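You operate a simulated robot arm through the tools that you are given. There is no shell and no other tool. Be economical: measure what you need, move in short steps, check, and stop when the job is done.

You are at the controls of a simulated robot arm. One attempt, no reset.

## Task
Close the narrow door. Then open the bench drawer, put the crumpled print in the inside of the bench drawer, then shut the drawer. The order counts.

Only the result counts: the job must be done as asked and must still hold three seconds after the hand-in. Knocking over, shifting, dropping, spilling or breaking anything else fails it.

## Robot
A 6-joint arm with a fingered hand on a trunk, on a base that drives. Base frame: it is fixed to the floor where the robot stands at the start and does not move with it; the origin is under the middle of the robot, x ahead of it, y to its left, z up. Units: m, rad, N and s.
With the tool pointing down near the work surface it reaches from about 0.42 to 0.92 m from the robot's upright axis, wherever it stands. Its first joint turns from -2.897 to 2.897 rad. Places, roughly: bench drawer [-0.9, -1.1, 0.8]; crumpled print [1, 0.75, 0.75]; inside of the bench drawer [-1, -1.1, 0.8]; narrow door [1, 0, 0.7]. Payload 5 kg.
The TCP is the grasp point between the finger pads, 0.036 m short of the fingertips. In the tool frame z runs along the fingers and y along their closing line. Largest opening 0.12 m; the body of the gripper starts 0.042 m behind the TCP. The gripper is a hand of 4 fingers: y runs from the thumb to the fingers, the wrist lies at [-0.019, -0.123, -0.211] in the tool frame, and closing takes about 1.5 s.
Orientation is told as [roll, pitch, yaw] about the base's x, y, z axes, in that order, counted from this pose: with the fingers straight down and the wrist toward the robot, the tool's x, y and z point along [0, 1, 0], [1, 0, 0] and [0, 0, -1] of the base frame.

## Interface
- The arm moves only by the tool send_rows. Its argument "series" is a list that holds one entry, the list of rows, each a list of 7 numbers: the gripper command, from -1 (shut) to 1 (fully open), values between in proportion, then the shift along the base's x, y, z in m, then the turn, a rotation vector about the base's x, y, z in rad. In form: [[[claw, tx, ty, tz, wx, wy, wz], ...]]. A call has 1 to 20 rows; each row shifts and turns the commanded pose from where the row before left it. A row lasts 0.2 s, in which the tool goes at most 0.05 m and 0.15 rad; a call with a longer step from one row to the next is refused whole, and so is a gripper value outside its range. A pose out of reach is approached as far as the arm can. The call stops where the force on the tool passes 40 N (or 10 N more than at its start, if that is more) or the arm is blocked; 0.2 s more then pass. Each finger travels about 0.045 m/s and halts on what it meets, pressing with about 25 N; the grip force reading is that of the motor and also rises with nothing between the fingers. The clock runs only during rows and for 0.2 s after the last one: add rows that do not move to give the fingers time. It gives the time, the measured TCP pose, the force on the tool (base axes), the opening and the grip force at its end, in the units of the frame above (readings bear some noise), with the torque about the TCP (base axes, N m) and any sound that the robot's microphone picked up.
- Cameras (640 x 400 px; columns grow to the right, rows downward): "scene" is now at [0.0652, -0.0693, 1.4778]; the picture's right is [-0.89, -0.45, 0.00], its down [-0.34, 0.67, -0.66] and it looks along [0.30, -0.59, -0.75] (base axes); focal length 255 px, centre (320, 200). "wrist" rides on the gripper at [0.073, -0.101, -0.142] in the tool frame; the picture's right is [-0.79, 0.29, -0.54], its down [-0.56, -0.70, 0.44] and it looks along [-0.25, 0.65, 0.71] (tool axes); focal length 280 px, centre (320, 200). There is no depth. A picture from a camera that has moved, and an enlarged one, comes with that camera's place and axes in the base frame and with its lens.
- camera(camera): a new picture of that camera. No time passes.
- slide_trunk(by): slides the trunk up (or, below 0, down) by that many m; the arm and the scene camera ride with it, the base frame stays. It gives what a move gives, with no picture.
- base_move(legs): drives the robot by 1 to 6 legs, each [ahead, turn to the left] in m and rad, along the robot's own axes; the way and the turn of a leg run together, so that a leg with both is an arc; at most 1.5 m and 3.142 rad a leg. The arm and the cameras ride along, it lands a little off, and it stops where it bumps. It gives what a move gives.
- set_grasp(shape): the hand has 4 fingers and takes this shape, open, in about a second: jaw (thumb against the fingers, like two jaws); tri (thumb and two fingers); tip (a fingertip pinch); poke (one finger out to press); point (the index stretched); flat (the hand flat); cup (the hand cupped); fist (a fist). The gripper value then closes the fingers along that shape, each until it touches; the sizes above hold for jaw. It gives what a move gives, with no picture.
- aim_head(pan, tilt): turns the head with the scene camera to pan (to the left, within 1.501 rad either way) and tilt (down, from -0.506 to 1.204), counted from straight ahead of the robot. It gives what a move gives.
- zoom(camera, box): a new picture of the part [left, top, right, bottom] of that camera's present view, enlarged. No time passes.
- job_done(): hands the job in; it is judged then, once.

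Go step by step. Nothing tells you exact positions but the pictures and the camera data: compare them with the known pose of the tool, close in by small moves and look again before you grip or let go. The budget is 165 turns and 108 pictures, counting those below and the enlarged ones. Unless the task says otherwise, let go and move clear before handing in, and close with one line.

The tools are called after "Emit:" as name(argument=value, ...) on one line, values as JSON. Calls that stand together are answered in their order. send_rows: Moves the arm, as the interface text tells. Its arguments: {"type":"object","properties":{"series":{"type":"array"}},"required":["series"]} The other tools are called the same way: slide_trunk (by) slides the trunk up or down; set_grasp (shape) gives the hand a shape; base_move (legs) drives the base; aim_head (pan, tilt) turns the head that bears the scene camera; camera (camera) takes a picture; zoom (camera, box) takes an enlarged picture of a part of a camera's view; job_done () hands the job in.

At the start:

```text
clock: 0.0
tool_pos: [0.675, -0.2365, 1.0393]
ee_rot: [0.0, 0.0, -0.001]
contact_force: [0.2, -0.6, 0.4]
torque: [0.02, -0.02, 0.02]
opening: 0.1196
grip_force: 0.1
shape: jaw
trunk travel left (down, up): [-0.494, 0.346]
robot x, y, heading: [0.0021, 0.0003, 0.001]
head pan, tilt: [-1.1, 0.845]
```

scene: 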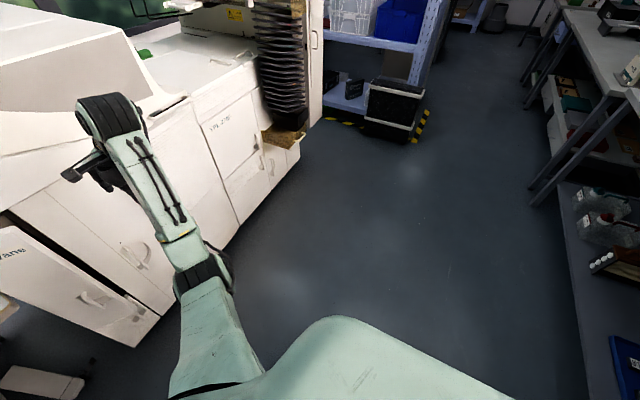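
wrist: 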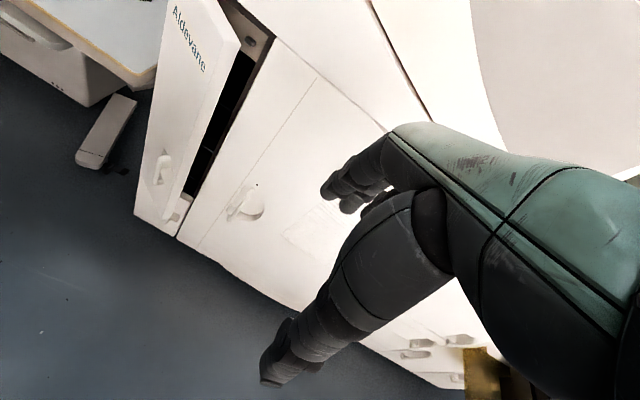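

I see the machine with a narrow door (marked "Aldevane") standing ajar ahead of the robot. I'll turn the head to look ahead at the door and the surroundings.

Emit:
aim_head(pan=0.1, tilt=0.7)

Emit:
camera(camera="scene")

```text
clock: 1.4
tool_pos: [0.6752, -0.2354, 1.0394]
ee_rot: [0.0, -0.001, -0.001]
contact_force: [0.6, -0.3, 0.0]
torque: [0.03, -0.04, -0.03]
opening: 0.1196
grip_force: 0.0
shape: jaw
trunk travel left (down, up): [-0.494, 0.346]
robot x, y, heading: [0.0006, -0.0031, 0.003]
head pan, tilt: [0.099, 0.7]
```

```text
105 pictures are left
camera scene: at [0.1141, 0.009, 1.4896], right [0.1, -1.0, 0.0], down [-0.64, -0.06, -0.76], along [0.76, 0.08, -0.64], focal length 255 px, centre (320, 200)
```

scene: 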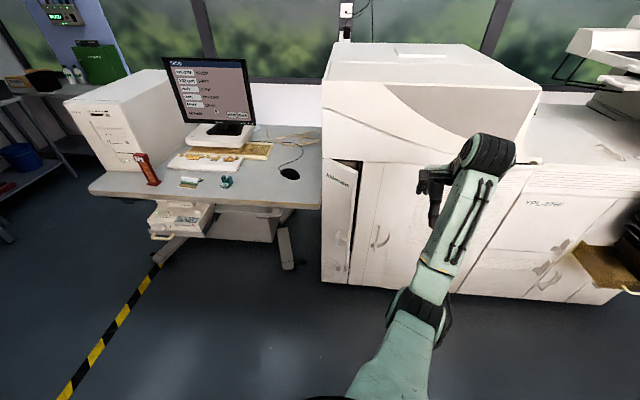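

Emit:
zoom(camera="scene", box=[140, 130, 300, 230])

Emit:
zoom(camera="scene", box=[300, 140, 460, 300])

```text
4.00 times, centred on (220, 180) of scene
camera zoom: at [0.1141, 0.009, 1.4896], right [0.1, -1.0, 0.0], down [-0.64, -0.06, -0.76], along [0.76, 0.08, -0.64], focal length 1019 px, centre (720, 280)
```

zoom: 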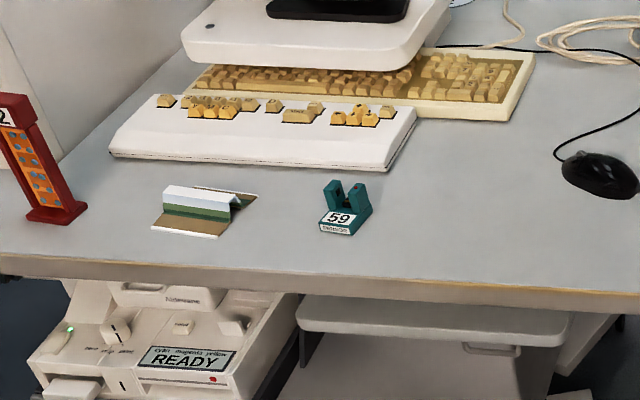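

```text
2.50 times, centred on (380, 220) of scene
camera zoom: at [0.1141, 0.009, 1.4896], right [0.1, -1.0, 0.0], down [-0.64, -0.06, -0.76], along [0.76, 0.08, -0.64], focal length 637 px, centre (170, 150)
```

zoom: 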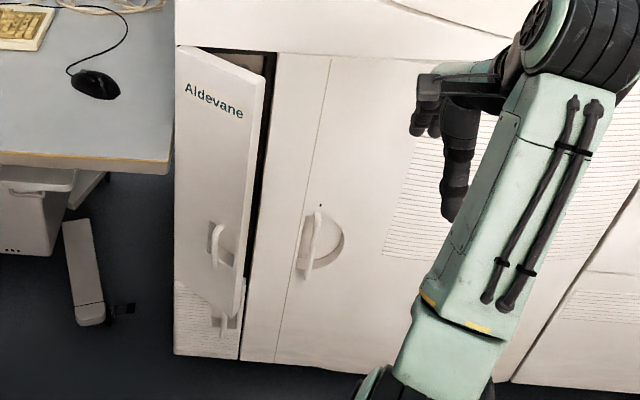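

The narrow door is hinged at its left (y≈0.1); its free edge stands out at about x 0.95, y −0.05, from z 0.33 to 0.95. The crumpled print is the pleated sheet on the desk. I'll make a fist, drive a little closer and bring the fist in front of the door.

Emit:
set_grasp(shape="fist")

Emit:
base_move(legs=[[0.12, 0]])

Emit:
send_rows(series=[[[-1, 0, 0.04, -0.02, 0, 0, 0], [-1, 0, 0.04, -0.03, 0, 0, 0], [-1, 0, 0.04, -0.03, 0, 0, 0], [-1, 0, 0.04, -0.03, 0, 0, 0], [-1, 0, 0.04, -0.03, 0, 0, 0], [-1, 0, 0, -0.04, 0, 0, 0], [-1, 0, 0, -0.04, 0, 0, 0], [-1, 0, 0, -0.03, 0, 0, 0]]])

Emit:
camera(camera="scene")

Emit:
camera(camera="wrist")

```text
clock: 2.3
tool_pos: [0.6748, -0.2351, 1.0384]
ee_rot: [0.001, 0.001, 0.001]
contact_force: [0.2, 0.4, -0.9]
torque: [-0.03, 0.01, 0.0]
opening: 0.0
grip_force: 0.0
shape: fist
trunk travel left (down, up): [-0.494, 0.346]
robot x, y, heading: [-0.0013, 0.0011, -0.001]
head pan, tilt: [0.099, 0.7]
```

```text
clock: 3.6
tool_pos: [0.7942, -0.236, 1.04]
ee_rot: [0.001, 0.001, 0.001]
contact_force: [0.1, -1.2, -1.1]
torque: [0.01, 0.01, -0.02]
opening: 0.0003
grip_force: 0.1
shape: fist
trunk travel left (down, up): [-0.494, 0.346]
robot x, y, heading: [0.1192, 0.0026, -0.0]
head pan, tilt: [0.099, 0.7]
```

```text
clock: 5.4
tool_pos: [0.7943, -0.0361, 0.7903]
ee_rot: [0.001, 0.0, 0.001]
contact_force: [-0.1, -0.6, 0.5]
torque: [0.02, -0.04, -0.02]
opening: 0.0
grip_force: 0.1
shape: fist
trunk travel left (down, up): [-0.494, 0.346]
robot x, y, heading: [0.1208, -0.0009, -0.001]
head pan, tilt: [0.099, 0.7]
```

```text
102 pictures are left
camera scene: at [0.2336, 0.0088, 1.4897], right [0.1, -1.0, 0.0], down [-0.64, -0.06, -0.76], along [0.76, 0.08, -0.64], focal length 255 px, centre (320, 200)
```

scene: 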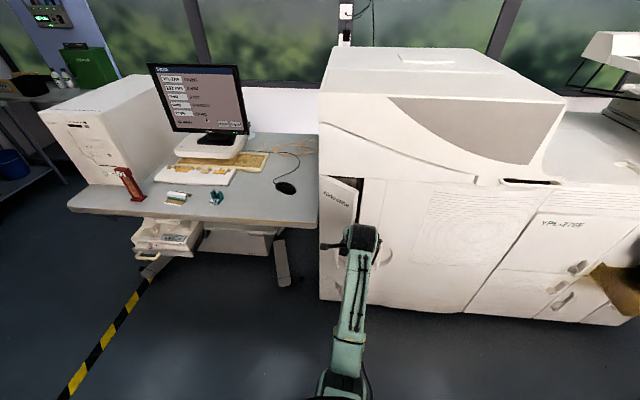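

```text
101 pictures are left
camera wrist: at [0.693, 0.0387, 0.9312], right [0.29, -0.79, 0.54], down [-0.7, -0.56, -0.44], along [0.65, -0.25, -0.71], focal length 280 px, centre (320, 200)
```

wrist: 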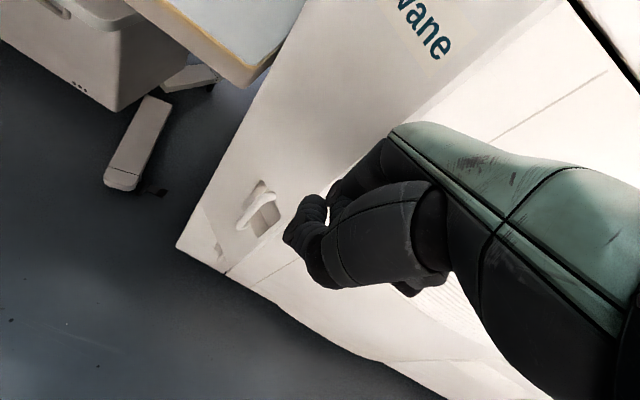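

The fist hangs in front of the door near its free edge. Now I push forward in small steps.

Emit:
send_rows(series=[[[-1, 0.025, 0, 0, 0, 0, 0], [-1, 0.025, 0, 0, 0, 0, 0], [-1, 0.02, 0, 0, 0, 0, 0], [-1, 0.02, 0, 0, 0, 0, 0], [-1, 0.015, 0, 0, 0, 0, 0], [-1, 0.015, 0, 0, 0, 0, 0], [-1, 0.01, 0, 0, 0, 0, 0]]])

Emit:
camera(camera="wrist")

Emit:
zoom(camera="scene", box=[290, 140, 450, 300])

```text
clock: 7.0
tool_pos: [0.9241, -0.0341, 0.79]
ee_rot: [0.0, 0.001, 0.0]
contact_force: [0.4, -0.3, 0.3]
torque: [-0.01, -0.01, 0.0]
opening: 0.0
grip_force: 0.1
shape: fist
trunk travel left (down, up): [-0.494, 0.346]
robot x, y, heading: [0.1201, 0.0039, -0.002]
head pan, tilt: [0.099, 0.7]
```

```text
100 pictures are left
camera wrist: at [0.8234, 0.0395, 0.9311], right [0.29, -0.79, 0.54], down [-0.7, -0.56, -0.44], along [0.65, -0.25, -0.71], focal length 280 px, centre (320, 200)
```

wrist: 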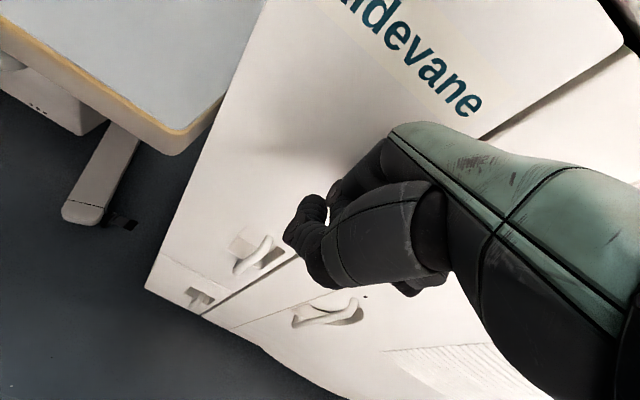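

```text
2.50 times, centred on (370, 220) of scene
camera zoom: at [0.234, 0.0101, 1.4896], right [0.1, -1.0, 0.0], down [-0.64, -0.06, -0.76], along [0.76, 0.08, -0.64], focal length 637 px, centre (195, 150)
```

zoom: 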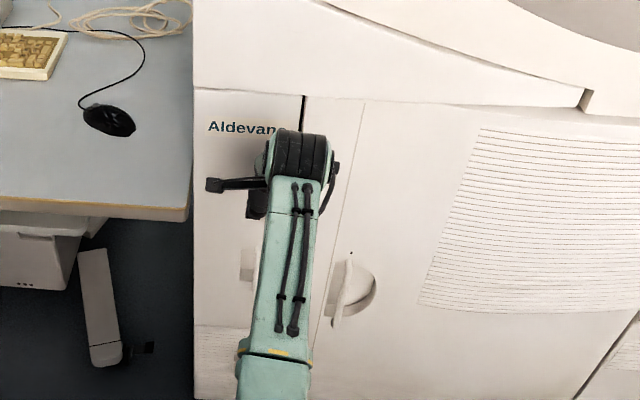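

The door has swung nearly shut; I push on gently until force is felt.

Emit:
send_rows(series=[[[-1, 0.01, 0, 0, 0, 0, 0], [-1, 0.01, 0, 0, 0, 0, 0], [-1, 0.01, 0, 0, 0, 0, 0], [-1, 0.01, 0, 0, 0, 0, 0], [-1, 0.01, 0, 0, 0, 0, 0], [-1, 0.01, 0, 0, 0, 0, 0]]])

Emit:
camera(camera="wrist")

```text
clock: 8.1
tool_pos: [0.9577, -0.036, 0.7883]
ee_rot: [-0.001, 0.012, -0.001]
contact_force: [-26.9, 0.1, 8.7]
torque: [-0.16, -2.32, -0.3]
opening: 0.0
grip_force: 0.0
shape: fist
trunk travel left (down, up): [-0.494, 0.346]
robot x, y, heading: [0.1194, 0.001, 0.0]
head pan, tilt: [0.099, 0.7]
stopped in row 5: the force on the tool passed its limit at 56 N (the readings are from after the stop); the commanded pose is now the measured one
```

```text
98 pictures are left
camera wrist: at [0.8581, 0.0382, 0.9313], right [0.29, -0.79, 0.54], down [-0.71, -0.56, -0.43], along [0.64, -0.25, -0.72], focal length 280 px, centre (320, 200)
```

wrist: 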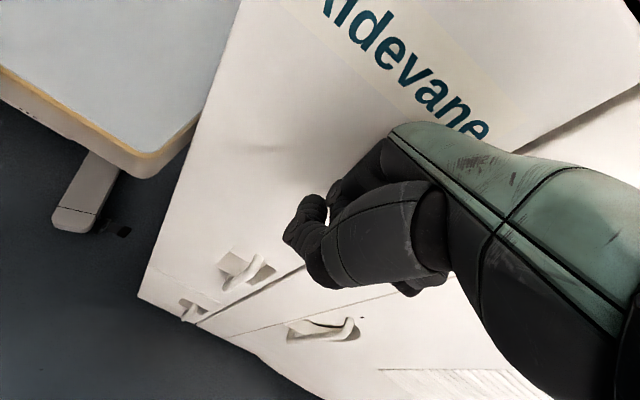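

A firm stop at 56 N suggests the door is home. I back off and check the door edge.

Emit:
send_rows(series=[[[-1, -0.03, 0, 0, 0, 0, 0], [-1, -0.04, 0, 0, 0, 0, 0], [-1, -0.04, -0.03, 0.02, 0, 0, 0], [-1, -0.04, -0.04, 0.02, 0, 0, 0], [-1, -0.04, -0.04, 0.02, 0, 0, 0], [-1, 0, -0.04, 0.02, 0, 0, 0], [-1, 0, -0.04, 0.02, 0, 0, 0], [-1, 0, -0.04, 0.02, 0, 0, 0]]])

Emit:
zoom(camera="scene", box=[290, 140, 450, 300])

Emit:
camera(camera="wrist")

```text
refused: row 3 steps farther than a row can; nothing moved
```

```text
2.50 times, centred on (370, 220) of scene
camera zoom: at [0.2256, 0.0093, 1.4904], right [0.1, -1.0, 0.0], down [-0.64, -0.06, -0.77], along [0.76, 0.08, -0.64], focal length 637 px, centre (195, 150)
```

zoom: 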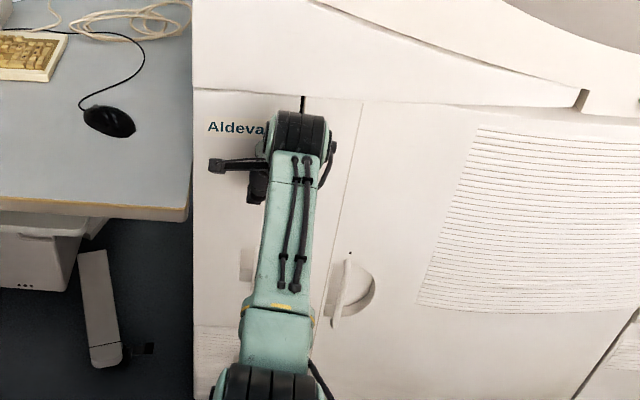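

```text
96 pictures are left
camera wrist: at [0.8581, 0.0382, 0.9313], right [0.29, -0.79, 0.54], down [-0.71, -0.56, -0.43], along [0.64, -0.25, -0.72], focal length 280 px, centre (320, 200)
```

wrist: 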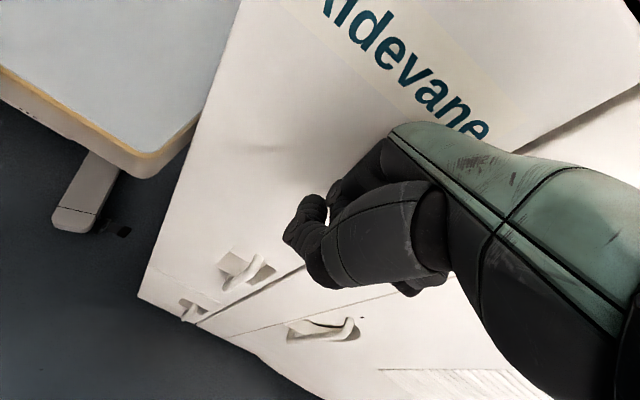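

The last retreat was refused for a too-long row; I redo it with shorter rows.

Emit:
send_rows(series=[[[-1, -0.03, 0, 0, 0, 0, 0], [-1, -0.04, 0, 0, 0, 0, 0], [-1, -0.04, 0, 0, 0, 0, 0], [-1, -0.03, -0.03, 0.02, 0, 0, 0], [-1, -0.03, -0.03, 0.02, 0, 0, 0], [-1, 0, -0.04, 0.02, 0, 0, 0], [-1, 0, -0.04, 0.02, 0, 0, 0], [-1, 0, -0.04, 0.02, 0, 0, 0]]])

Emit:
zoom(camera="scene", box=[310, 150, 390, 230])

Emit:
zoom(camera="scene", box=[310, 220, 390, 300])

Emit:
camera(camera="wrist")

```text
clock: 9.9
tool_pos: [0.7918, -0.2184, 0.8836]
ee_rot: [0.001, 0.015, -0.001]
contact_force: [0.3, 0.0, -0.4]
torque: [-0.02, 0.02, -0.04]
opening: 0.0002
grip_force: 0.0
shape: fist
trunk travel left (down, up): [-0.494, 0.346]
robot x, y, heading: [0.1136, -0.0019, -0.001]
head pan, tilt: [0.099, 0.7]
```

```text
5.00 times, centred on (350, 190) of scene
camera zoom: at [0.2327, 0.0074, 1.4896], right [0.1, -1.0, 0.0], down [-0.64, -0.06, -0.77], along [0.76, 0.08, -0.64], focal length 1274 px, centre (170, 250)
```

zoom: 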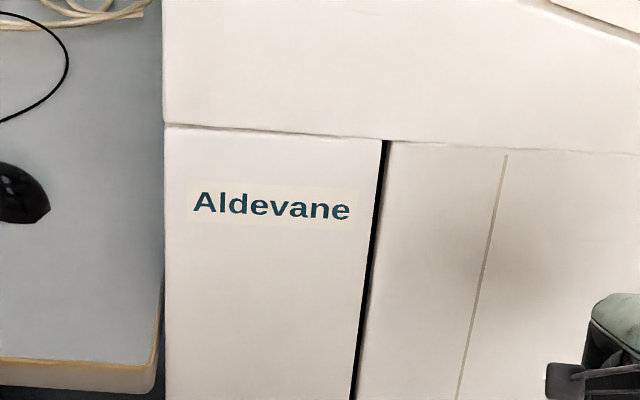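

```text
5.00 times, centred on (350, 260) of scene
camera zoom: at [0.2327, 0.0074, 1.4896], right [0.1, -1.0, 0.0], down [-0.64, -0.06, -0.77], along [0.76, 0.08, -0.64], focal length 1274 px, centre (170, -100)
```

zoom: 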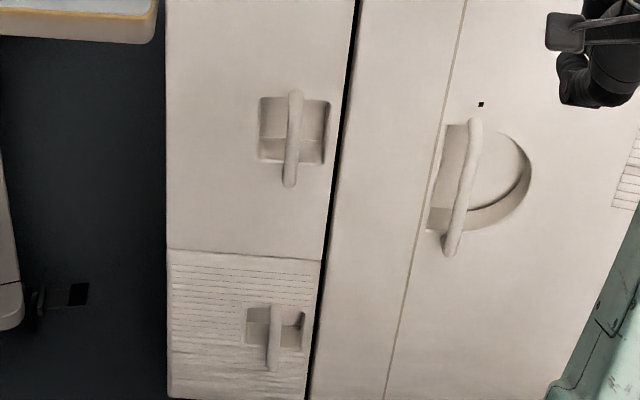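

```text
93 pictures are left
camera wrist: at [0.6928, -0.1439, 1.0275], right [0.3, -0.79, 0.54], down [-0.71, -0.56, -0.43], along [0.64, -0.25, -0.72], focal length 280 px, centre (320, 200)
```

wrist: 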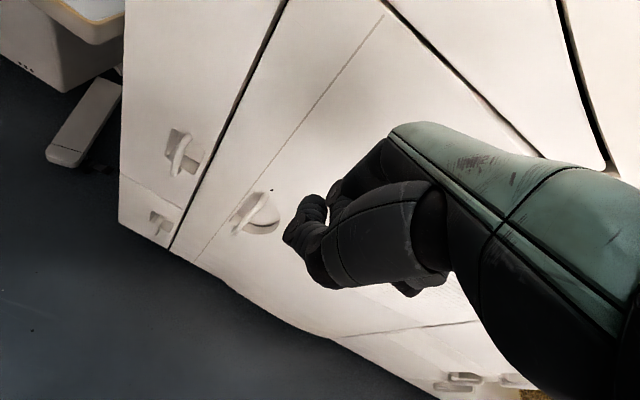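

The narrow door is shut and flush. Next I back off a bit, turn right toward the bench drawer, and look.

Emit:
base_move(legs=[[-0.2, 0], [0, -1.5]])

Emit:
aim_head(pan=-0.6, tilt=0.5)

Emit:
camera(camera="scene")

```text
clock: 15.9
tool_pos: [-0.254, -0.6863, 0.8845]
ee_rot: [0.0, 0.013, -1.506]
contact_force: [-0.6, -0.2, 0.0]
torque: [0.05, -0.02, 0.0]
opening: 0.0001
grip_force: 0.0
shape: fist
trunk travel left (down, up): [-0.494, 0.346]
robot x, y, heading: [-0.0824, 0.0018, -1.506]
head pan, tilt: [0.099, 0.7]
```

```text
clock: 17.0
tool_pos: [-0.2535, -0.6862, 0.8837]
ee_rot: [0.001, 0.015, -1.506]
contact_force: [0.5, 0.0, 0.0]
torque: [-0.04, 0.03, -0.01]
opening: 0.0
grip_force: 0.2
shape: fist
trunk travel left (down, up): [-0.494, 0.346]
robot x, y, heading: [-0.0779, -0.0007, -1.506]
head pan, tilt: [-0.6, 0.499]
```

```text
92 pictures are left
camera scene: at [-0.1262, -0.1074, 1.5073], right [-0.86, 0.51, 0.0], down [0.24, 0.41, -0.88], along [-0.45, -0.76, -0.48], focal length 255 px, centre (320, 200)
```

scene: 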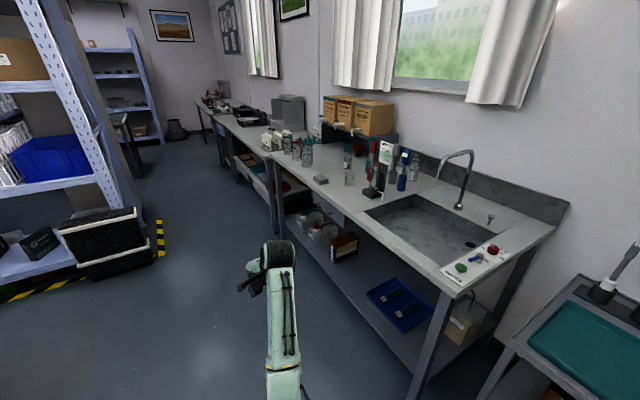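

The target spot projects to about pixel (348, 205) on the sink bench's front edge. I zoom there to find the drawer.

Emit:
zoom(camera="scene", box=[250, 130, 410, 230])

Emit:
zoom(camera="scene", box=[200, 90, 360, 190])

```text
4.00 times, centred on (330, 180) of scene
camera zoom: at [-0.1262, -0.1074, 1.5073], right [-0.86, 0.51, 0.0], down [0.24, 0.41, -0.88], along [-0.45, -0.76, -0.48], focal length 1019 px, centre (280, 280)
```

zoom: 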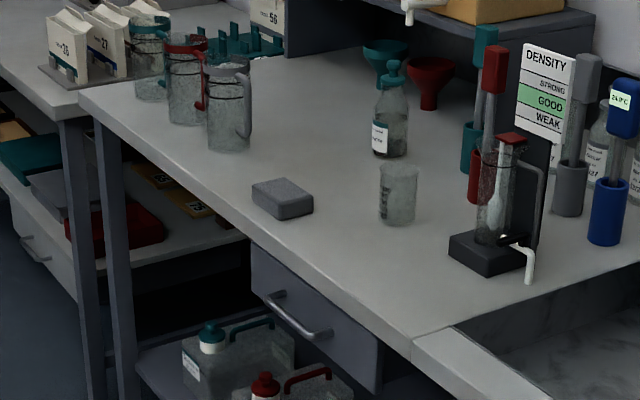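

```text
4.00 times, centred on (280, 140) of scene
camera zoom: at [-0.1262, -0.1074, 1.5073], right [-0.86, 0.51, 0.0], down [0.24, 0.41, -0.88], along [-0.45, -0.76, -0.48], focal length 1019 px, centre (480, 440)
```

zoom: 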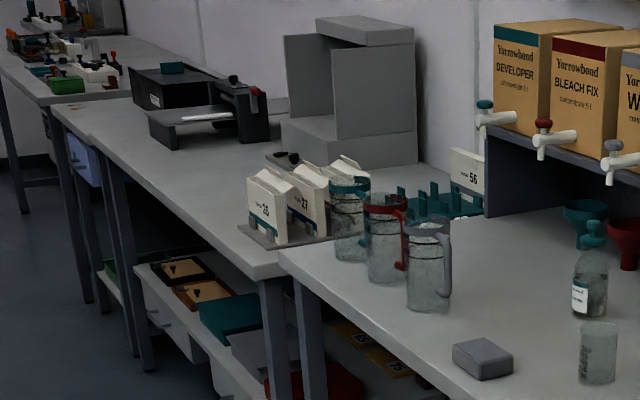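

The bench drawer has a horizontal bar handle near (−0.75, −1.1, 0.8), facing +x. I'll retract and raise the hand, then drive to about (0.15, −1.12) facing the bench.

Emit:
send_rows(series=[[[-1, 0.015, 0.031, 0.028, 0, 0, 0], [-1, 0.015, 0.031, 0.028, 0, 0, 0], [-1, 0.015, 0.031, 0.028, 0, 0, 0], [-1, 0.015, 0.031, 0.028, 0, 0, 0], [-1, 0.015, 0.031, 0.028, 0, 0, 0], [-1, 0.015, 0.031, 0.028, 0, 0, 0]]])

Emit:
base_move(legs=[[0, 0.138], [1.143, 0], [0, -1.774]])

Emit:
aim_head(pan=0.0, tilt=0.6)

Emit:
set_grasp(shape="jaw")

Emit:
camera(camera="scene")

Emit:
camera(camera="wrist")

```text
clock: 18.4
tool_pos: [-0.18, -0.5848, 0.9251]
ee_rot: [0.0, 0.009, -1.505]
contact_force: [0.0, 0.3, 0.7]
torque: [-0.03, 0.05, 0.0]
opening: 0.0001
grip_force: 0.0
shape: fist
out of reach, approached as far as the arm can: row 3, 4, 5, 6
trunk travel left (down, up): [-0.494, 0.346]
robot x, y, heading: [-0.0848, -0.0013, -1.51]
head pan, tilt: [-0.6, 0.499]
```

```text
clock: 30.6
tool_pos: [-0.4261, -0.9802, 0.9241]
ee_rot: [0.001, 0.009, -3.142]
contact_force: [1.0, 0.6, -0.5]
torque: [-0.01, -0.02, 0.0]
opening: 0.0
grip_force: 0.0
shape: fist
trunk travel left (down, up): [-0.494, 0.346]
robot x, y, heading: [0.1527, -1.1141, -3.143]
head pan, tilt: [-0.6, 0.499]
```

```text
clock: 31.6
tool_pos: [-0.4258, -0.9792, 0.924]
ee_rot: [0.0, 0.009, -3.14]
contact_force: [-0.2, 0.7, 0.3]
torque: [0.01, 0.0, 0.01]
opening: 0.0002
grip_force: 0.0
shape: fist
trunk travel left (down, up): [-0.494, 0.346]
robot x, y, heading: [0.1511, -1.1178, -3.14]
head pan, tilt: [0.0, 0.6]
```

```text
clock: 32.5
tool_pos: [-0.4258, -0.9793, 0.9257]
ee_rot: [-0.001, 0.008, -3.142]
contact_force: [0.0, 0.0, -0.1]
torque: [-0.01, 0.02, 0.01]
opening: 0.1196
grip_force: 0.1
shape: jaw
trunk travel left (down, up): [-0.494, 0.346]
robot x, y, heading: [0.1523, -1.1146, -3.14]
head pan, tilt: [0.0, 0.6]
```

```text
89 pictures are left
camera scene: at [0.0325, -1.1153, 1.4983], right [0.0, 1.0, 0.0], down [0.56, 0.0, -0.83], along [-0.83, 0.0, -0.56], focal length 255 px, centre (320, 200)
```

scene: 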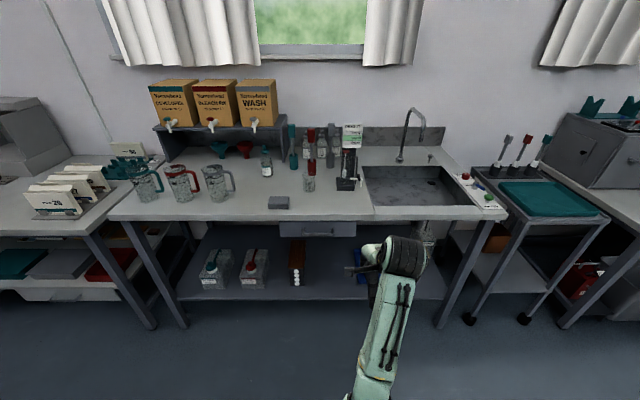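

```text
88 pictures are left
camera wrist: at [-0.3259, -1.0503, 1.0675], right [-0.29, 0.79, 0.54], down [0.7, 0.56, -0.44], along [-0.65, 0.25, -0.72], focal length 280 px, centre (320, 200)
```

wrist: 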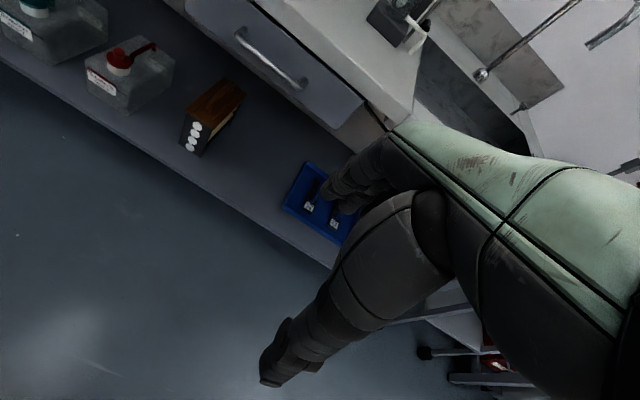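

By triangulation the handle's middle is at about (−0.762, −1.128, 0.797), bar along y. I zoom in on the drawer front to see clearances.

Emit:
zoom(camera="scene", box=[270, 190, 366, 250])

Emit:
zoom(camera="wrist", box=[180, 0, 420, 150])

```text
6.67 times, centred on (318, 220) of scene
camera zoom: at [0.0325, -1.1153, 1.4983], right [0.0, 1.0, 0.0], down [0.56, 0.0, -0.83], along [-0.83, 0.0, -0.56], focal length 1699 px, centre (333, 67)
```

zoom: 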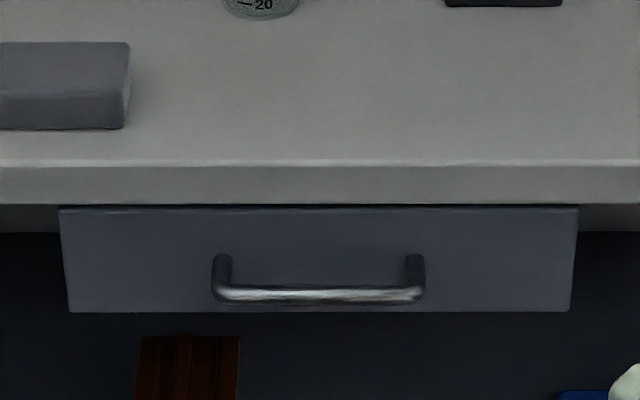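

```text
2.67 times, centred on (300, 75) of wrist
camera zoom: at [-0.3259, -1.0503, 1.0675], right [-0.29, 0.79, 0.54], down [0.7, 0.56, -0.44], along [-0.65, 0.25, -0.72], focal length 748 px, centre (373, 533)
```

zoom: 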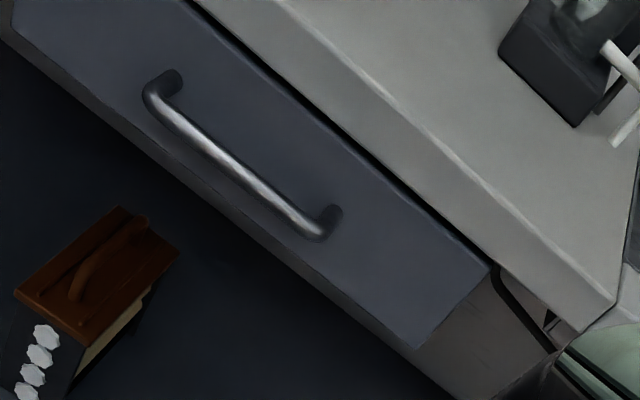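

The bench front is roughly flush with the drawer front at x≈−0.795 and the bar stands ~0.04 off. I'll pitch the hand so the fingers point at the drawer (thumb below, fingers above), staying clear at x≈−0.55.

Emit:
send_rows(series=[[[0.6, -0.012, -0.0135, -0.0115, 0, 0.145, 0], [0.6, -0.012, -0.0135, -0.0115, 0, 0.145, 0], [0.6, -0.012, -0.0135, -0.0115, 0, 0.145, 0], [0.6, -0.012, -0.0135, -0.0115, 0, 0.145, 0], [0.6, -0.012, -0.0135, -0.0115, 0, 0.145, 0], [0.6, -0.012, -0.0135, -0.0115, 0, 0.145, 0], [0.6, -0.012, -0.0135, -0.0115, 0, 0.145, 0], [0.6, -0.012, -0.0135, -0.0115, 0, 0.145, 0], [0.6, -0.012, -0.0135, -0.0115, 0, 0.145, 0], [0.6, -0.012, -0.0135, -0.0115, 0, 0.145, 0], [0.6, -0.012, -0.0135, -0.0115, 0, 0.11, 0]]])

Emit:
camera(camera="scene")

Emit:
camera(camera="wrist")

```text
clock: 35.1
tool_pos: [-0.5385, -1.1649, 0.7744]
ee_rot: [-0.64, -1.157, -2.29]
contact_force: [0.1, 0.1, -0.2]
torque: [-0.02, -0.01, -0.01]
opening: 0.0961
grip_force: 0.0
shape: jaw
out of reach, approached as far as the arm can: row 8, 9, 11
trunk travel left (down, up): [-0.494, 0.346]
robot x, y, heading: [0.1532, -1.1176, -3.143]
head pan, tilt: [0.0, 0.6]
stopped in row 11: the arm was blocked; the commanded pose is now the measured one
```

```text
85 pictures are left
camera scene: at [0.0322, -1.1157, 1.4982], right [0.0, 1.0, 0.0], down [0.57, 0.0, -0.82], along [-0.82, 0.0, -0.57], focal length 255 px, centre (320, 200)
```

scene: 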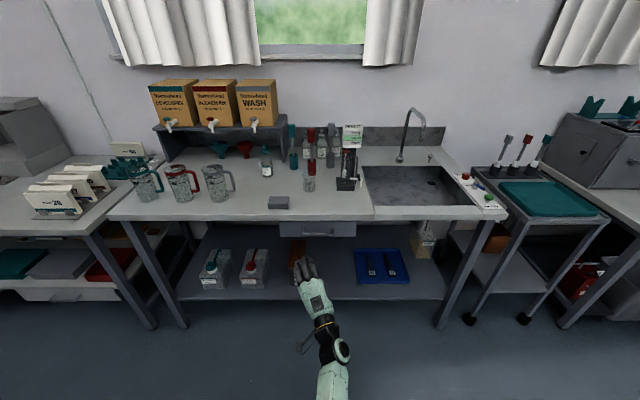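

```text
84 pictures are left
camera wrist: at [-0.3608, -1.1782, 0.7102], right [0.24, 0.74, 0.63], down [-0.36, 0.67, -0.65], along [-0.9, -0.08, 0.43], focal length 280 px, centre (320, 200)
```

wrist: 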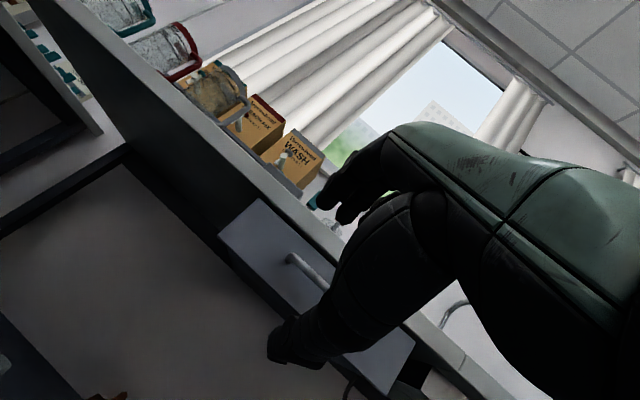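

The arm hit a joint limit just short of the wanted orientation. I'll lower the trunk and back off slightly for a better arm posture, then finish the turn.

Emit:
base_move(legs=[[-0.08, 0]])

Emit:
slide_trunk(by=-0.2)

Emit:
send_rows(series=[[[0.6, -0.02, 0, 0.04, 0, 0, 0], [0.6, -0.02, 0, 0.04, 0, 0, 0], [0.6, -0.02, 0, 0.04, 0, 0, 0], [0.6, -0.02, 0, 0.04, 0, 0, 0], [0.6, -0.02, 0.01, 0.04, 0, 0, 0], [0.6, -0.01, 0.01, 0.01, -0.0713, 0.0758, -0.052], [0.6, 0, 0.01, 0.01, -0.0713, 0.0758, -0.052], [0.6, 0, 0.01, 0, -0.0713, 0.0758, -0.052], [0.6, 0, 0, 0, -0.0713, 0.0758, -0.052]]])

Emit:
camera(camera="wrist")

```text
clock: 36.2
tool_pos: [-0.4572, -1.1655, 0.7765]
ee_rot: [-0.641, -1.157, -2.287]
contact_force: [-0.3, 0.3, 0.5]
torque: [0.04, -0.03, 0.01]
opening: 0.0962
grip_force: 0.2
shape: jaw
trunk travel left (down, up): [-0.494, 0.346]
robot x, y, heading: [0.2295, -1.1187, -3.137]
head pan, tilt: [0.0, 0.6]
```

```text
clock: 38.3
tool_pos: [-0.4573, -1.1659, 0.576]
ee_rot: [-0.638, -1.154, -2.291]
contact_force: [0.3, 0.6, -0.3]
torque: [-0.04, 0.0, 0.01]
opening: 0.096
grip_force: 0.0
shape: jaw
trunk travel left (down, up): [-0.294, 0.546]
robot x, y, heading: [0.2325, -1.1164, -3.145]
head pan, tilt: [0.0, 0.6]
```

```text
clock: 40.3
tool_pos: [-0.565, -1.1172, 0.798]
ee_rot: [-0.773, -1.507, -2.333]
contact_force: [0.2, 0.4, -0.1]
torque: [0.0, -0.01, 0.05]
opening: 0.0961
grip_force: 0.0
shape: jaw
out of reach, approached as far as the arm can: row 9
trunk travel left (down, up): [-0.294, 0.546]
robot x, y, heading: [0.2361, -1.1209, -3.138]
head pan, tilt: [0.0, 0.6]
```

```text
83 pictures are left
camera wrist: at [-0.4168, -1.1795, 0.6996], right [0.5, 0.79, 0.35], down [-0.43, 0.58, -0.69], along [-0.75, 0.2, 0.63], focal length 280 px, centre (320, 200)
```

wrist: 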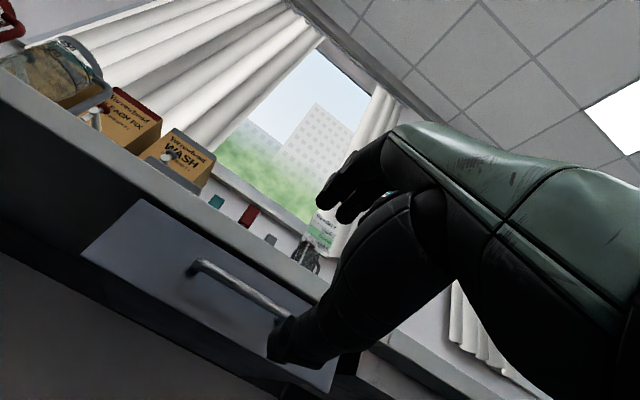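

Orientation is now good: fingers forward, thumb below. The handle checks out at z≈0.796, y −1.19…−1.06. I narrow the opening and approach to just before the bar.

Emit:
send_rows(series=[[[0.1, 0, -0.003, 0, 0, 0, 0], [0.1, -0.03, -0.003, 0, 0, 0, 0], [0.1, -0.03, 0, 0, 0, 0, 0], [0.1, -0.03, 0, 0, 0, 0, 0], [0.1, -0.02, 0, 0, 0, 0, 0], [0.1, -0.01, 0, 0, 0, 0, 0]]])

Emit:
zoom(camera="scene", box=[240, 150, 400, 250])

Emit:
camera(camera="wrist")

```text
clock: 41.7
tool_pos: [-0.6726, -1.0951, 0.8141]
ee_rot: [-0.721, -1.504, -2.374]
contact_force: [0.6, -0.1, 0.3]
torque: [0.01, 0.02, -0.03]
opening: 0.0665
grip_force: 0.0
shape: jaw
out of reach, approached as far as the arm can: row 2, 3, 4, 5, 6
trunk travel left (down, up): [-0.294, 0.546]
robot x, y, heading: [0.2341, -1.1147, -3.14]
head pan, tilt: [0.0, 0.6]
```

```text
4.00 times, centred on (320, 200) of scene
camera zoom: at [0.1131, -1.1153, 1.2983], right [0.0, 1.0, 0.0], down [0.56, 0.0, -0.83], along [-0.83, 0.0, -0.56], focal length 1019 px, centre (320, 200)
```

zoom: 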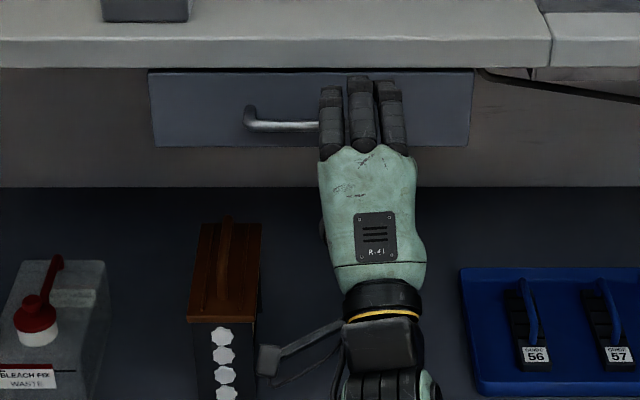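

```text
81 pictures are left
camera wrist: at [-0.5216, -1.1545, 0.7163], right [0.49, 0.8, 0.35], down [-0.43, 0.57, -0.7], along [-0.76, 0.19, 0.63], focal length 280 px, centre (320, 200)
```

wrist: 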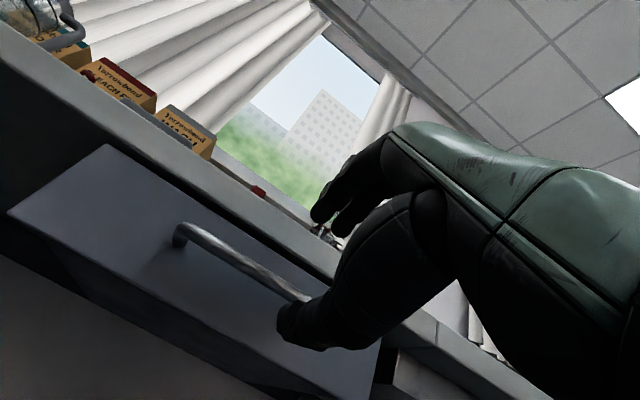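

The arm reached its limit and drifted sideways, so I pull it in, recentre on the handle, and use the base to come closer.

Emit:
send_rows(series=[[[0.1, 0.04, 0, 0, 0, 0, 0], [0.1, 0.03, 0, 0, 0, 0, 0], [0.1, 0, 0, 0, 0, 0, 0]]])

```text
clock: 42.5
tool_pos: [-0.6017, -1.0936, 0.8148]
ee_rot: [-0.688, -1.513, -2.415]
contact_force: [0.1, 0.3, -0.6]
torque: [-0.02, -0.02, 0.0]
opening: 0.0663
grip_force: 0.1
shape: jaw
trunk travel left (down, up): [-0.294, 0.546]
robot x, y, heading: [0.2319, -1.1153, -3.133]
head pan, tilt: [0.0, 0.6]
```

Emit:
send_rows(series=[[[0.1, 0, -0.01, -0.006, 0, 0, 0], [0.1, 0, -0.01, -0.006, 0, 0, 0], [0.1, 0, -0.01, -0.006, 0, 0, 0], [0.1, 0, 0, 0, 0, 0, 0]]])

Emit:
base_move(legs=[[0.1, 0]])

Emit:
zoom(camera="scene", box=[240, 150, 400, 250])

Emit:
camera(camera="wrist")

```text
clock: 43.5
tool_pos: [-0.6001, -1.1194, 0.7989]
ee_rot: [-0.731, -1.504, -2.364]
contact_force: [-0.2, -0.2, -0.3]
torque: [0.0, 0.01, 0.0]
opening: 0.0667
grip_force: 0.1
shape: jaw
out of reach, approached as far as the arm can: row 3
trunk travel left (down, up): [-0.294, 0.546]
robot x, y, heading: [0.23, -1.1148, -3.141]
head pan, tilt: [0.0, 0.6]
```

```text
clock: 44.7
tool_pos: [-0.702, -1.1191, 0.7974]
ee_rot: [-0.714, -1.505, -2.382]
contact_force: [-0.5, -0.5, -0.2]
torque: [0.03, 0.02, 0.0]
opening: 0.0662
grip_force: 0.2
shape: jaw
trunk travel left (down, up): [-0.294, 0.546]
robot x, y, heading: [0.1312, -1.115, -3.139]
head pan, tilt: [0.0, 0.6]
```

```text
4.00 times, centred on (320, 200) of scene
camera zoom: at [0.0108, -1.1154, 1.2981], right [0.0, 1.0, 0.0], down [0.57, 0.0, -0.82], along [-0.82, 0.0, -0.57], focal length 1019 px, centre (320, 200)
```

zoom: 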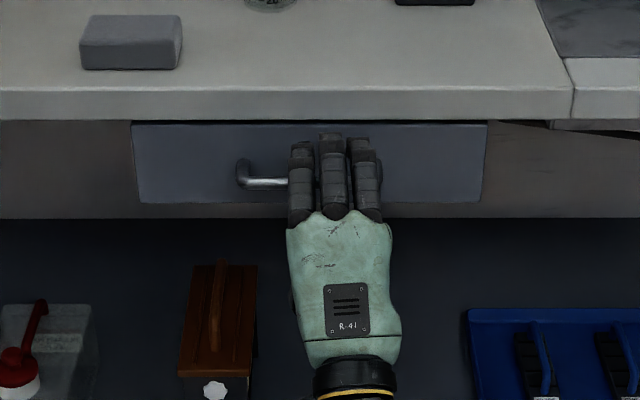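

```text
79 pictures are left
camera wrist: at [-0.5512, -1.1786, 0.7], right [0.49, 0.8, 0.35], down [-0.43, 0.57, -0.7], along [-0.76, 0.19, 0.63], focal length 280 px, centre (320, 200)
```

wrist: 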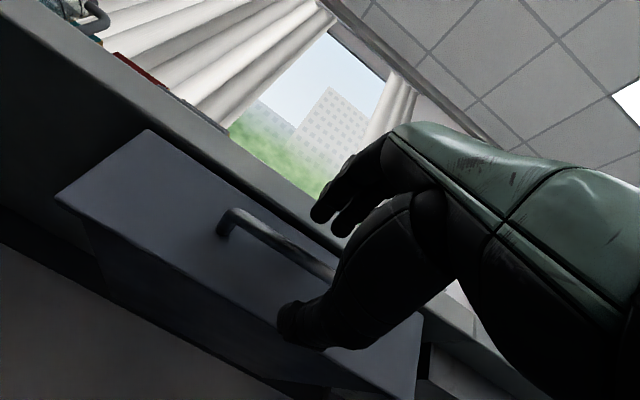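

The bar lies between the thumb and fingers, about 0.05 m ahead of the TCP. I move in 0.042 m slowly.

Emit:
send_rows(series=[[[0.1, -0.014, 0, 0, 0, 0, 0], [0.1, -0.014, 0, 0, 0, 0, 0], [0.1, -0.014, 0, 0, 0, 0, 0], [0.1, 0, 0, 0, 0, 0, 0]]])

Emit:
zoom(camera="scene", box=[280, 160, 360, 210])

Emit:
camera(camera="wrist")

```text
clock: 45.6
tool_pos: [-0.7354, -1.117, 0.8013]
ee_rot: [-0.869, -1.504, -2.216]
contact_force: [27.0, -1.6, -2.5]
torque: [0.03, 0.99, -0.42]
opening: 0.0644
grip_force: 0.1
shape: jaw
out of reach, approached as far as the arm can: row 3
trunk travel left (down, up): [-0.294, 0.546]
robot x, y, heading: [0.1313, -1.1176, -3.142]
head pan, tilt: [0.0, 0.6]
stopped in row 4: the force on the tool passed its limit at 48 N (the readings are from after the stop); the commanded pose is now the measured one
```

```text
8.00 times, centred on (320, 185) of scene
camera zoom: at [0.0147, -1.1154, 1.2984], right [0.0, 1.0, 0.0], down [0.56, 0.0, -0.83], along [-0.83, 0.0, -0.56], focal length 2039 px, centre (320, 320)
```

zoom: 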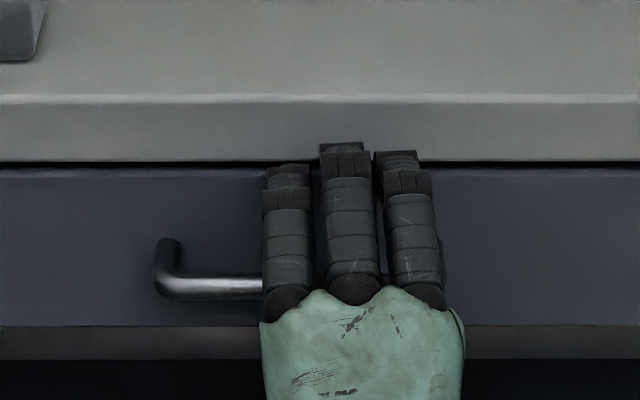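

```text
77 pictures are left
camera wrist: at [-0.585, -1.1747, 0.7019], right [0.48, 0.8, 0.35], down [-0.45, 0.57, -0.69], along [-0.75, 0.18, 0.63], focal length 280 px, centre (320, 200)
```

wrist: 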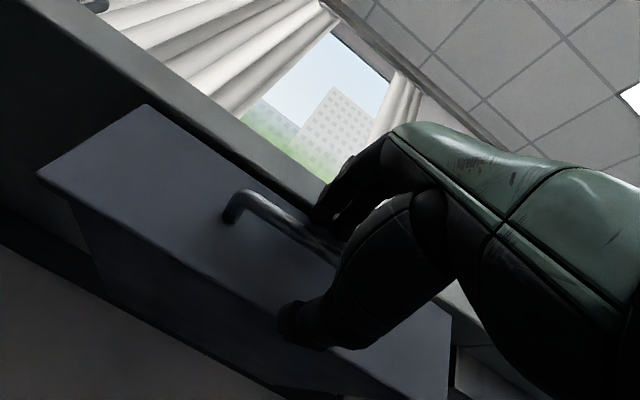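

The fingertips touched the front face. I back off 6 mm and close on the bar.

Emit:
send_rows(series=[[[0.1, 0.006, 0, -0.003, 0, 0, 0], [-0.5, 0, 0, 0, 0, 0, 0], [-1, 0, 0, 0, 0, 0, 0], [-1, 0, 0, 0, 0, 0, 0], [-1, 0, 0, 0, 0, 0, 0], [-1, 0, 0, 0, 0, 0, 0], [-1, 0, 0, 0, 0, 0, 0], [-1, 0, 0, 0, 0, 0, 0]]])

Emit:
zoom(camera="scene", box=[280, 160, 360, 210])

Emit:
camera(camera="wrist")

```text
clock: 47.4
tool_pos: [-0.7319, -1.117, 0.7969]
ee_rot: [-0.807, -1.5, -2.277]
contact_force: [-1.5, 1.0, 0.7]
torque: [0.01, 0.02, 0.0]
opening: 0.0
grip_force: 24.9
shape: jaw
trunk travel left (down, up): [-0.294, 0.546]
robot x, y, heading: [0.1313, -1.1182, -3.139]
head pan, tilt: [0.0, 0.6]
```

```text
8.00 times, centred on (320, 185) of scene
camera zoom: at [0.0121, -1.1154, 1.2982], right [0.0, 1.0, 0.0], down [0.57, 0.0, -0.82], along [-0.82, 0.0, -0.57], focal length 2039 px, centre (320, 320)
```

zoom: 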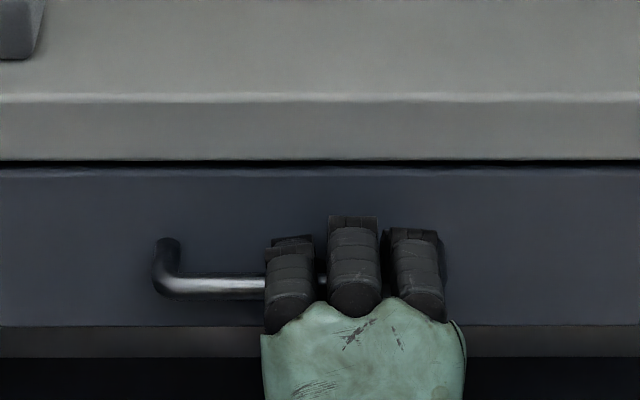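

```text
75 pictures are left
camera wrist: at [-0.5816, -1.1746, 0.6983], right [0.48, 0.8, 0.35], down [-0.44, 0.57, -0.69], along [-0.76, 0.18, 0.63], focal length 280 px, centre (320, 200)
```

wrist: 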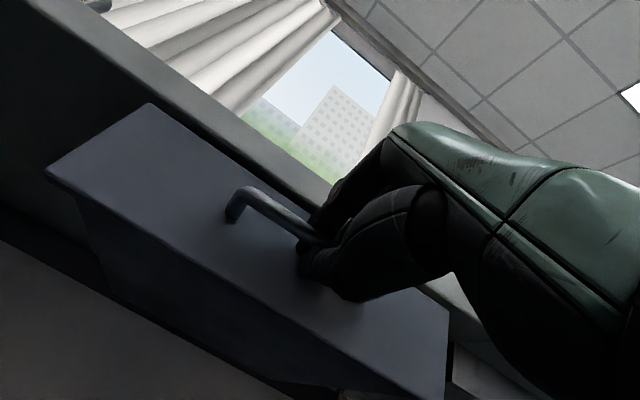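

The fingers seem wrapped about the bar. I try a gentle pull of 3 cm.

Emit:
send_rows(series=[[[-1, 0.01, 0, 0, 0, 0, 0], [-1, 0.01, 0, 0, 0, 0, 0], [-1, 0.01, 0, 0, 0, 0, 0], [-1, 0.01, 0, 0, 0, 0, 0]]])

Emit:
zoom(camera="scene", box=[240, 150, 400, 250])

```text
clock: 48.4
tool_pos: [-0.6922, -1.1172, 0.7968]
ee_rot: [-0.805, -1.501, -2.279]
contact_force: [-0.6, 1.1, 0.2]
torque: [0.06, 0.04, 0.0]
opening: 0.0
grip_force: 24.9
shape: jaw
trunk travel left (down, up): [-0.294, 0.546]
robot x, y, heading: [0.1317, -1.1154, -3.142]
head pan, tilt: [0.0, 0.6]
```

```text
4.00 times, centred on (320, 200) of scene
camera zoom: at [0.0125, -1.1152, 1.2983], right [0.0, 1.0, 0.0], down [0.56, 0.0, -0.83], along [-0.83, 0.0, -0.56], focal length 1019 px, centre (320, 200)
```

zoom: 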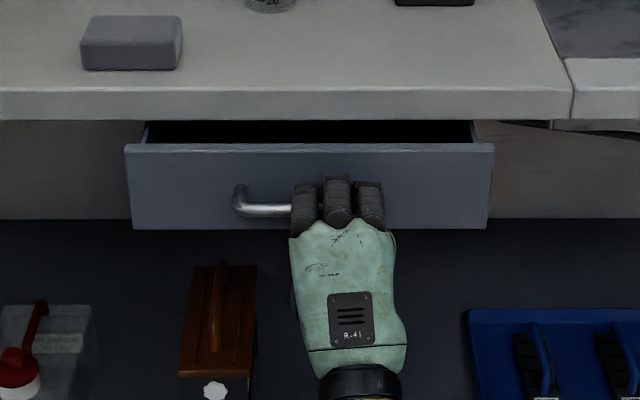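

The drawer slides out freely. I pull it further by backing the base.

Emit:
base_move(legs=[[-0.18, 0]])

Emit:
camera(camera="scene")

```text
clock: 50.0
tool_pos: [-0.5108, -1.1168, 0.7965]
ee_rot: [-0.801, -1.5, -2.285]
contact_force: [-0.1, 3.8, -1.9]
torque: [0.01, -0.03, 0.01]
opening: 0.0002
grip_force: 25.4
shape: jaw
trunk travel left (down, up): [-0.294, 0.546]
robot x, y, heading: [0.3078, -1.1121, -3.142]
head pan, tilt: [0.0, 0.6]
```

```text
73 pictures are left
camera scene: at [0.1936, -1.1148, 1.2983], right [0.0, 1.0, 0.0], down [0.57, 0.0, -0.82], along [-0.82, 0.0, -0.57], focal length 255 px, centre (320, 200)
```

scene: 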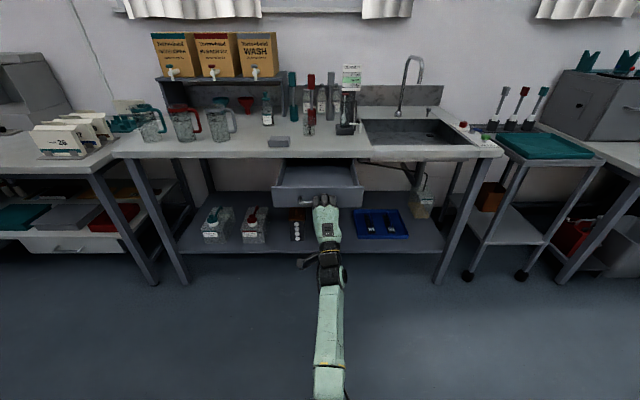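

It is 0.22 m open; I pull another 0.07 m for room, then release.

Emit:
base_move(legs=[[-0.07, 0]])

Emit:
zoom(camera="scene", box=[240, 130, 400, 230])

```text
clock: 51.1
tool_pos: [-0.4508, -1.1163, 0.7956]
ee_rot: [-0.712, -1.495, -2.378]
contact_force: [-13.4, -0.2, 2.2]
torque: [0.09, -0.04, 0.21]
opening: 0.0001
grip_force: 24.6
shape: jaw
trunk travel left (down, up): [-0.294, 0.546]
robot x, y, heading: [0.3758, -1.1148, -3.138]
head pan, tilt: [0.0, 0.6]
stopped in leg 1: the force on the tool passed its limit at 65 N (the readings are from after the stop); the commanded pose is now the measured one
```

```text
4.00 times, centred on (320, 180) of scene
camera zoom: at [0.256, -1.1153, 1.2981], right [0.0, 1.0, 0.0], down [0.57, 0.0, -0.82], along [-0.82, 0.0, -0.57], focal length 1019 px, centre (320, 280)
```

zoom: 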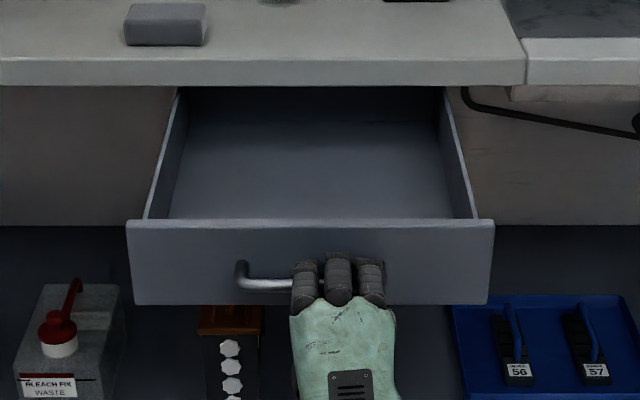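

The drawer is at its end stop, about 0.28 m open. I release and back away.

Emit:
send_rows(series=[[[0.2, 0, 0, 0, 0, 0, 0], [0.2, 0, 0, 0, 0, 0, 0], [0.2, 0, 0, 0, 0, 0, 0], [0.2, 0, 0, 0, 0, 0, 0], [0.2, 0, 0, 0, 0, 0, 0]]])

Emit:
base_move(legs=[[-0.2, 0]])

Emit:
camera(camera="scene")

```text
clock: 52.3
tool_pos: [-0.4489, -1.1161, 0.7971]
ee_rot: [-0.725, -1.494, -2.364]
contact_force: [0.4, -0.2, 0.0]
torque: [0.01, -0.01, -0.02]
opening: 0.0717
grip_force: 0.1
shape: jaw
trunk travel left (down, up): [-0.294, 0.546]
robot x, y, heading: [0.3803, -1.1162, -3.145]
head pan, tilt: [0.0, 0.6]
```

```text
clock: 54.0
tool_pos: [-0.2469, -1.1157, 0.7964]
ee_rot: [-0.732, -1.497, -2.358]
contact_force: [0.7, 0.5, 0.4]
torque: [0.02, -0.01, -0.01]
opening: 0.0718
grip_force: 0.1
shape: jaw
trunk travel left (down, up): [-0.294, 0.546]
robot x, y, heading: [0.5803, -1.116, 3.144]
head pan, tilt: [0.0, 0.6]
```

```text
71 pictures are left
camera scene: at [0.4605, -1.115, 1.2984], right [0.0, 1.0, 0.0], down [0.56, 0.0, -0.83], along [-0.83, 0.0, -0.56], focal length 255 px, centre (320, 200)
```

scene: 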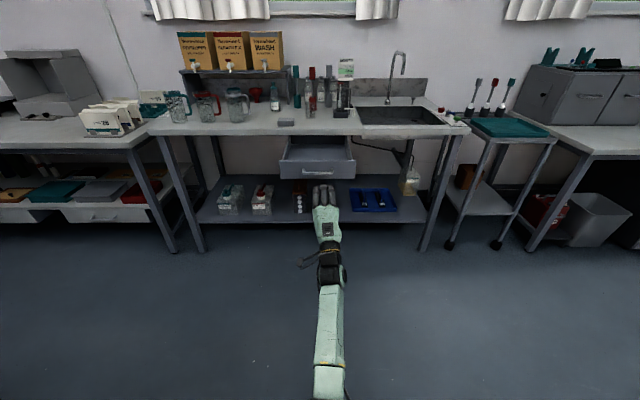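

The drawer stays open. I raise the trunk and turn the hand back to fingers-down.

Emit:
slide_trunk(by=0.2)

Emit:
send_rows(series=[[[1, 0.01, 0, 0.005, 0, -0.149, 0], [1, 0.01, 0, 0.005, 0, -0.149, 0], [1, 0.01, 0, 0.005, 0, -0.149, 0], [1, 0.01, 0, 0.005, 0, -0.149, 0], [1, 0.01, 0, 0.005, 0, -0.149, 0], [1, 0.01, 0, 0.005, 0, -0.149, 0], [1, 0.01, 0, 0.005, 0, -0.149, 0], [1, 0.01, 0, 0.005, 0, -0.149, 0], [1, 0.01, 0, 0.005, 0, -0.149, 0], [1, 0.01, 0, 0.005, 0, -0.149, 0]]])

```text
clock: 56.2
tool_pos: [-0.2474, -1.1147, 0.9946]
ee_rot: [-0.723, -1.494, -2.366]
contact_force: [-0.5, 0.5, 0.1]
torque: [0.0, 0.04, 0.0]
opening: 0.0713
grip_force: 0.0
shape: jaw
trunk travel left (down, up): [-0.494, 0.346]
robot x, y, heading: [0.581, -1.1183, 3.139]
head pan, tilt: [0.0, 0.6]
```

```text
clock: 58.4
tool_pos: [-0.1513, -1.1241, 1.0438]
ee_rot: [0.068, -0.111, -3.069]
contact_force: [-0.4, 0.1, 0.3]
torque: [0.0, 0.01, -0.02]
opening: 0.1197
grip_force: 0.0
shape: jaw
out of reach, approached as far as the arm can: row 2
trunk travel left (down, up): [-0.494, 0.346]
robot x, y, heading: [0.5774, -1.116, 3.144]
head pan, tilt: [0.0, 0.6]
```

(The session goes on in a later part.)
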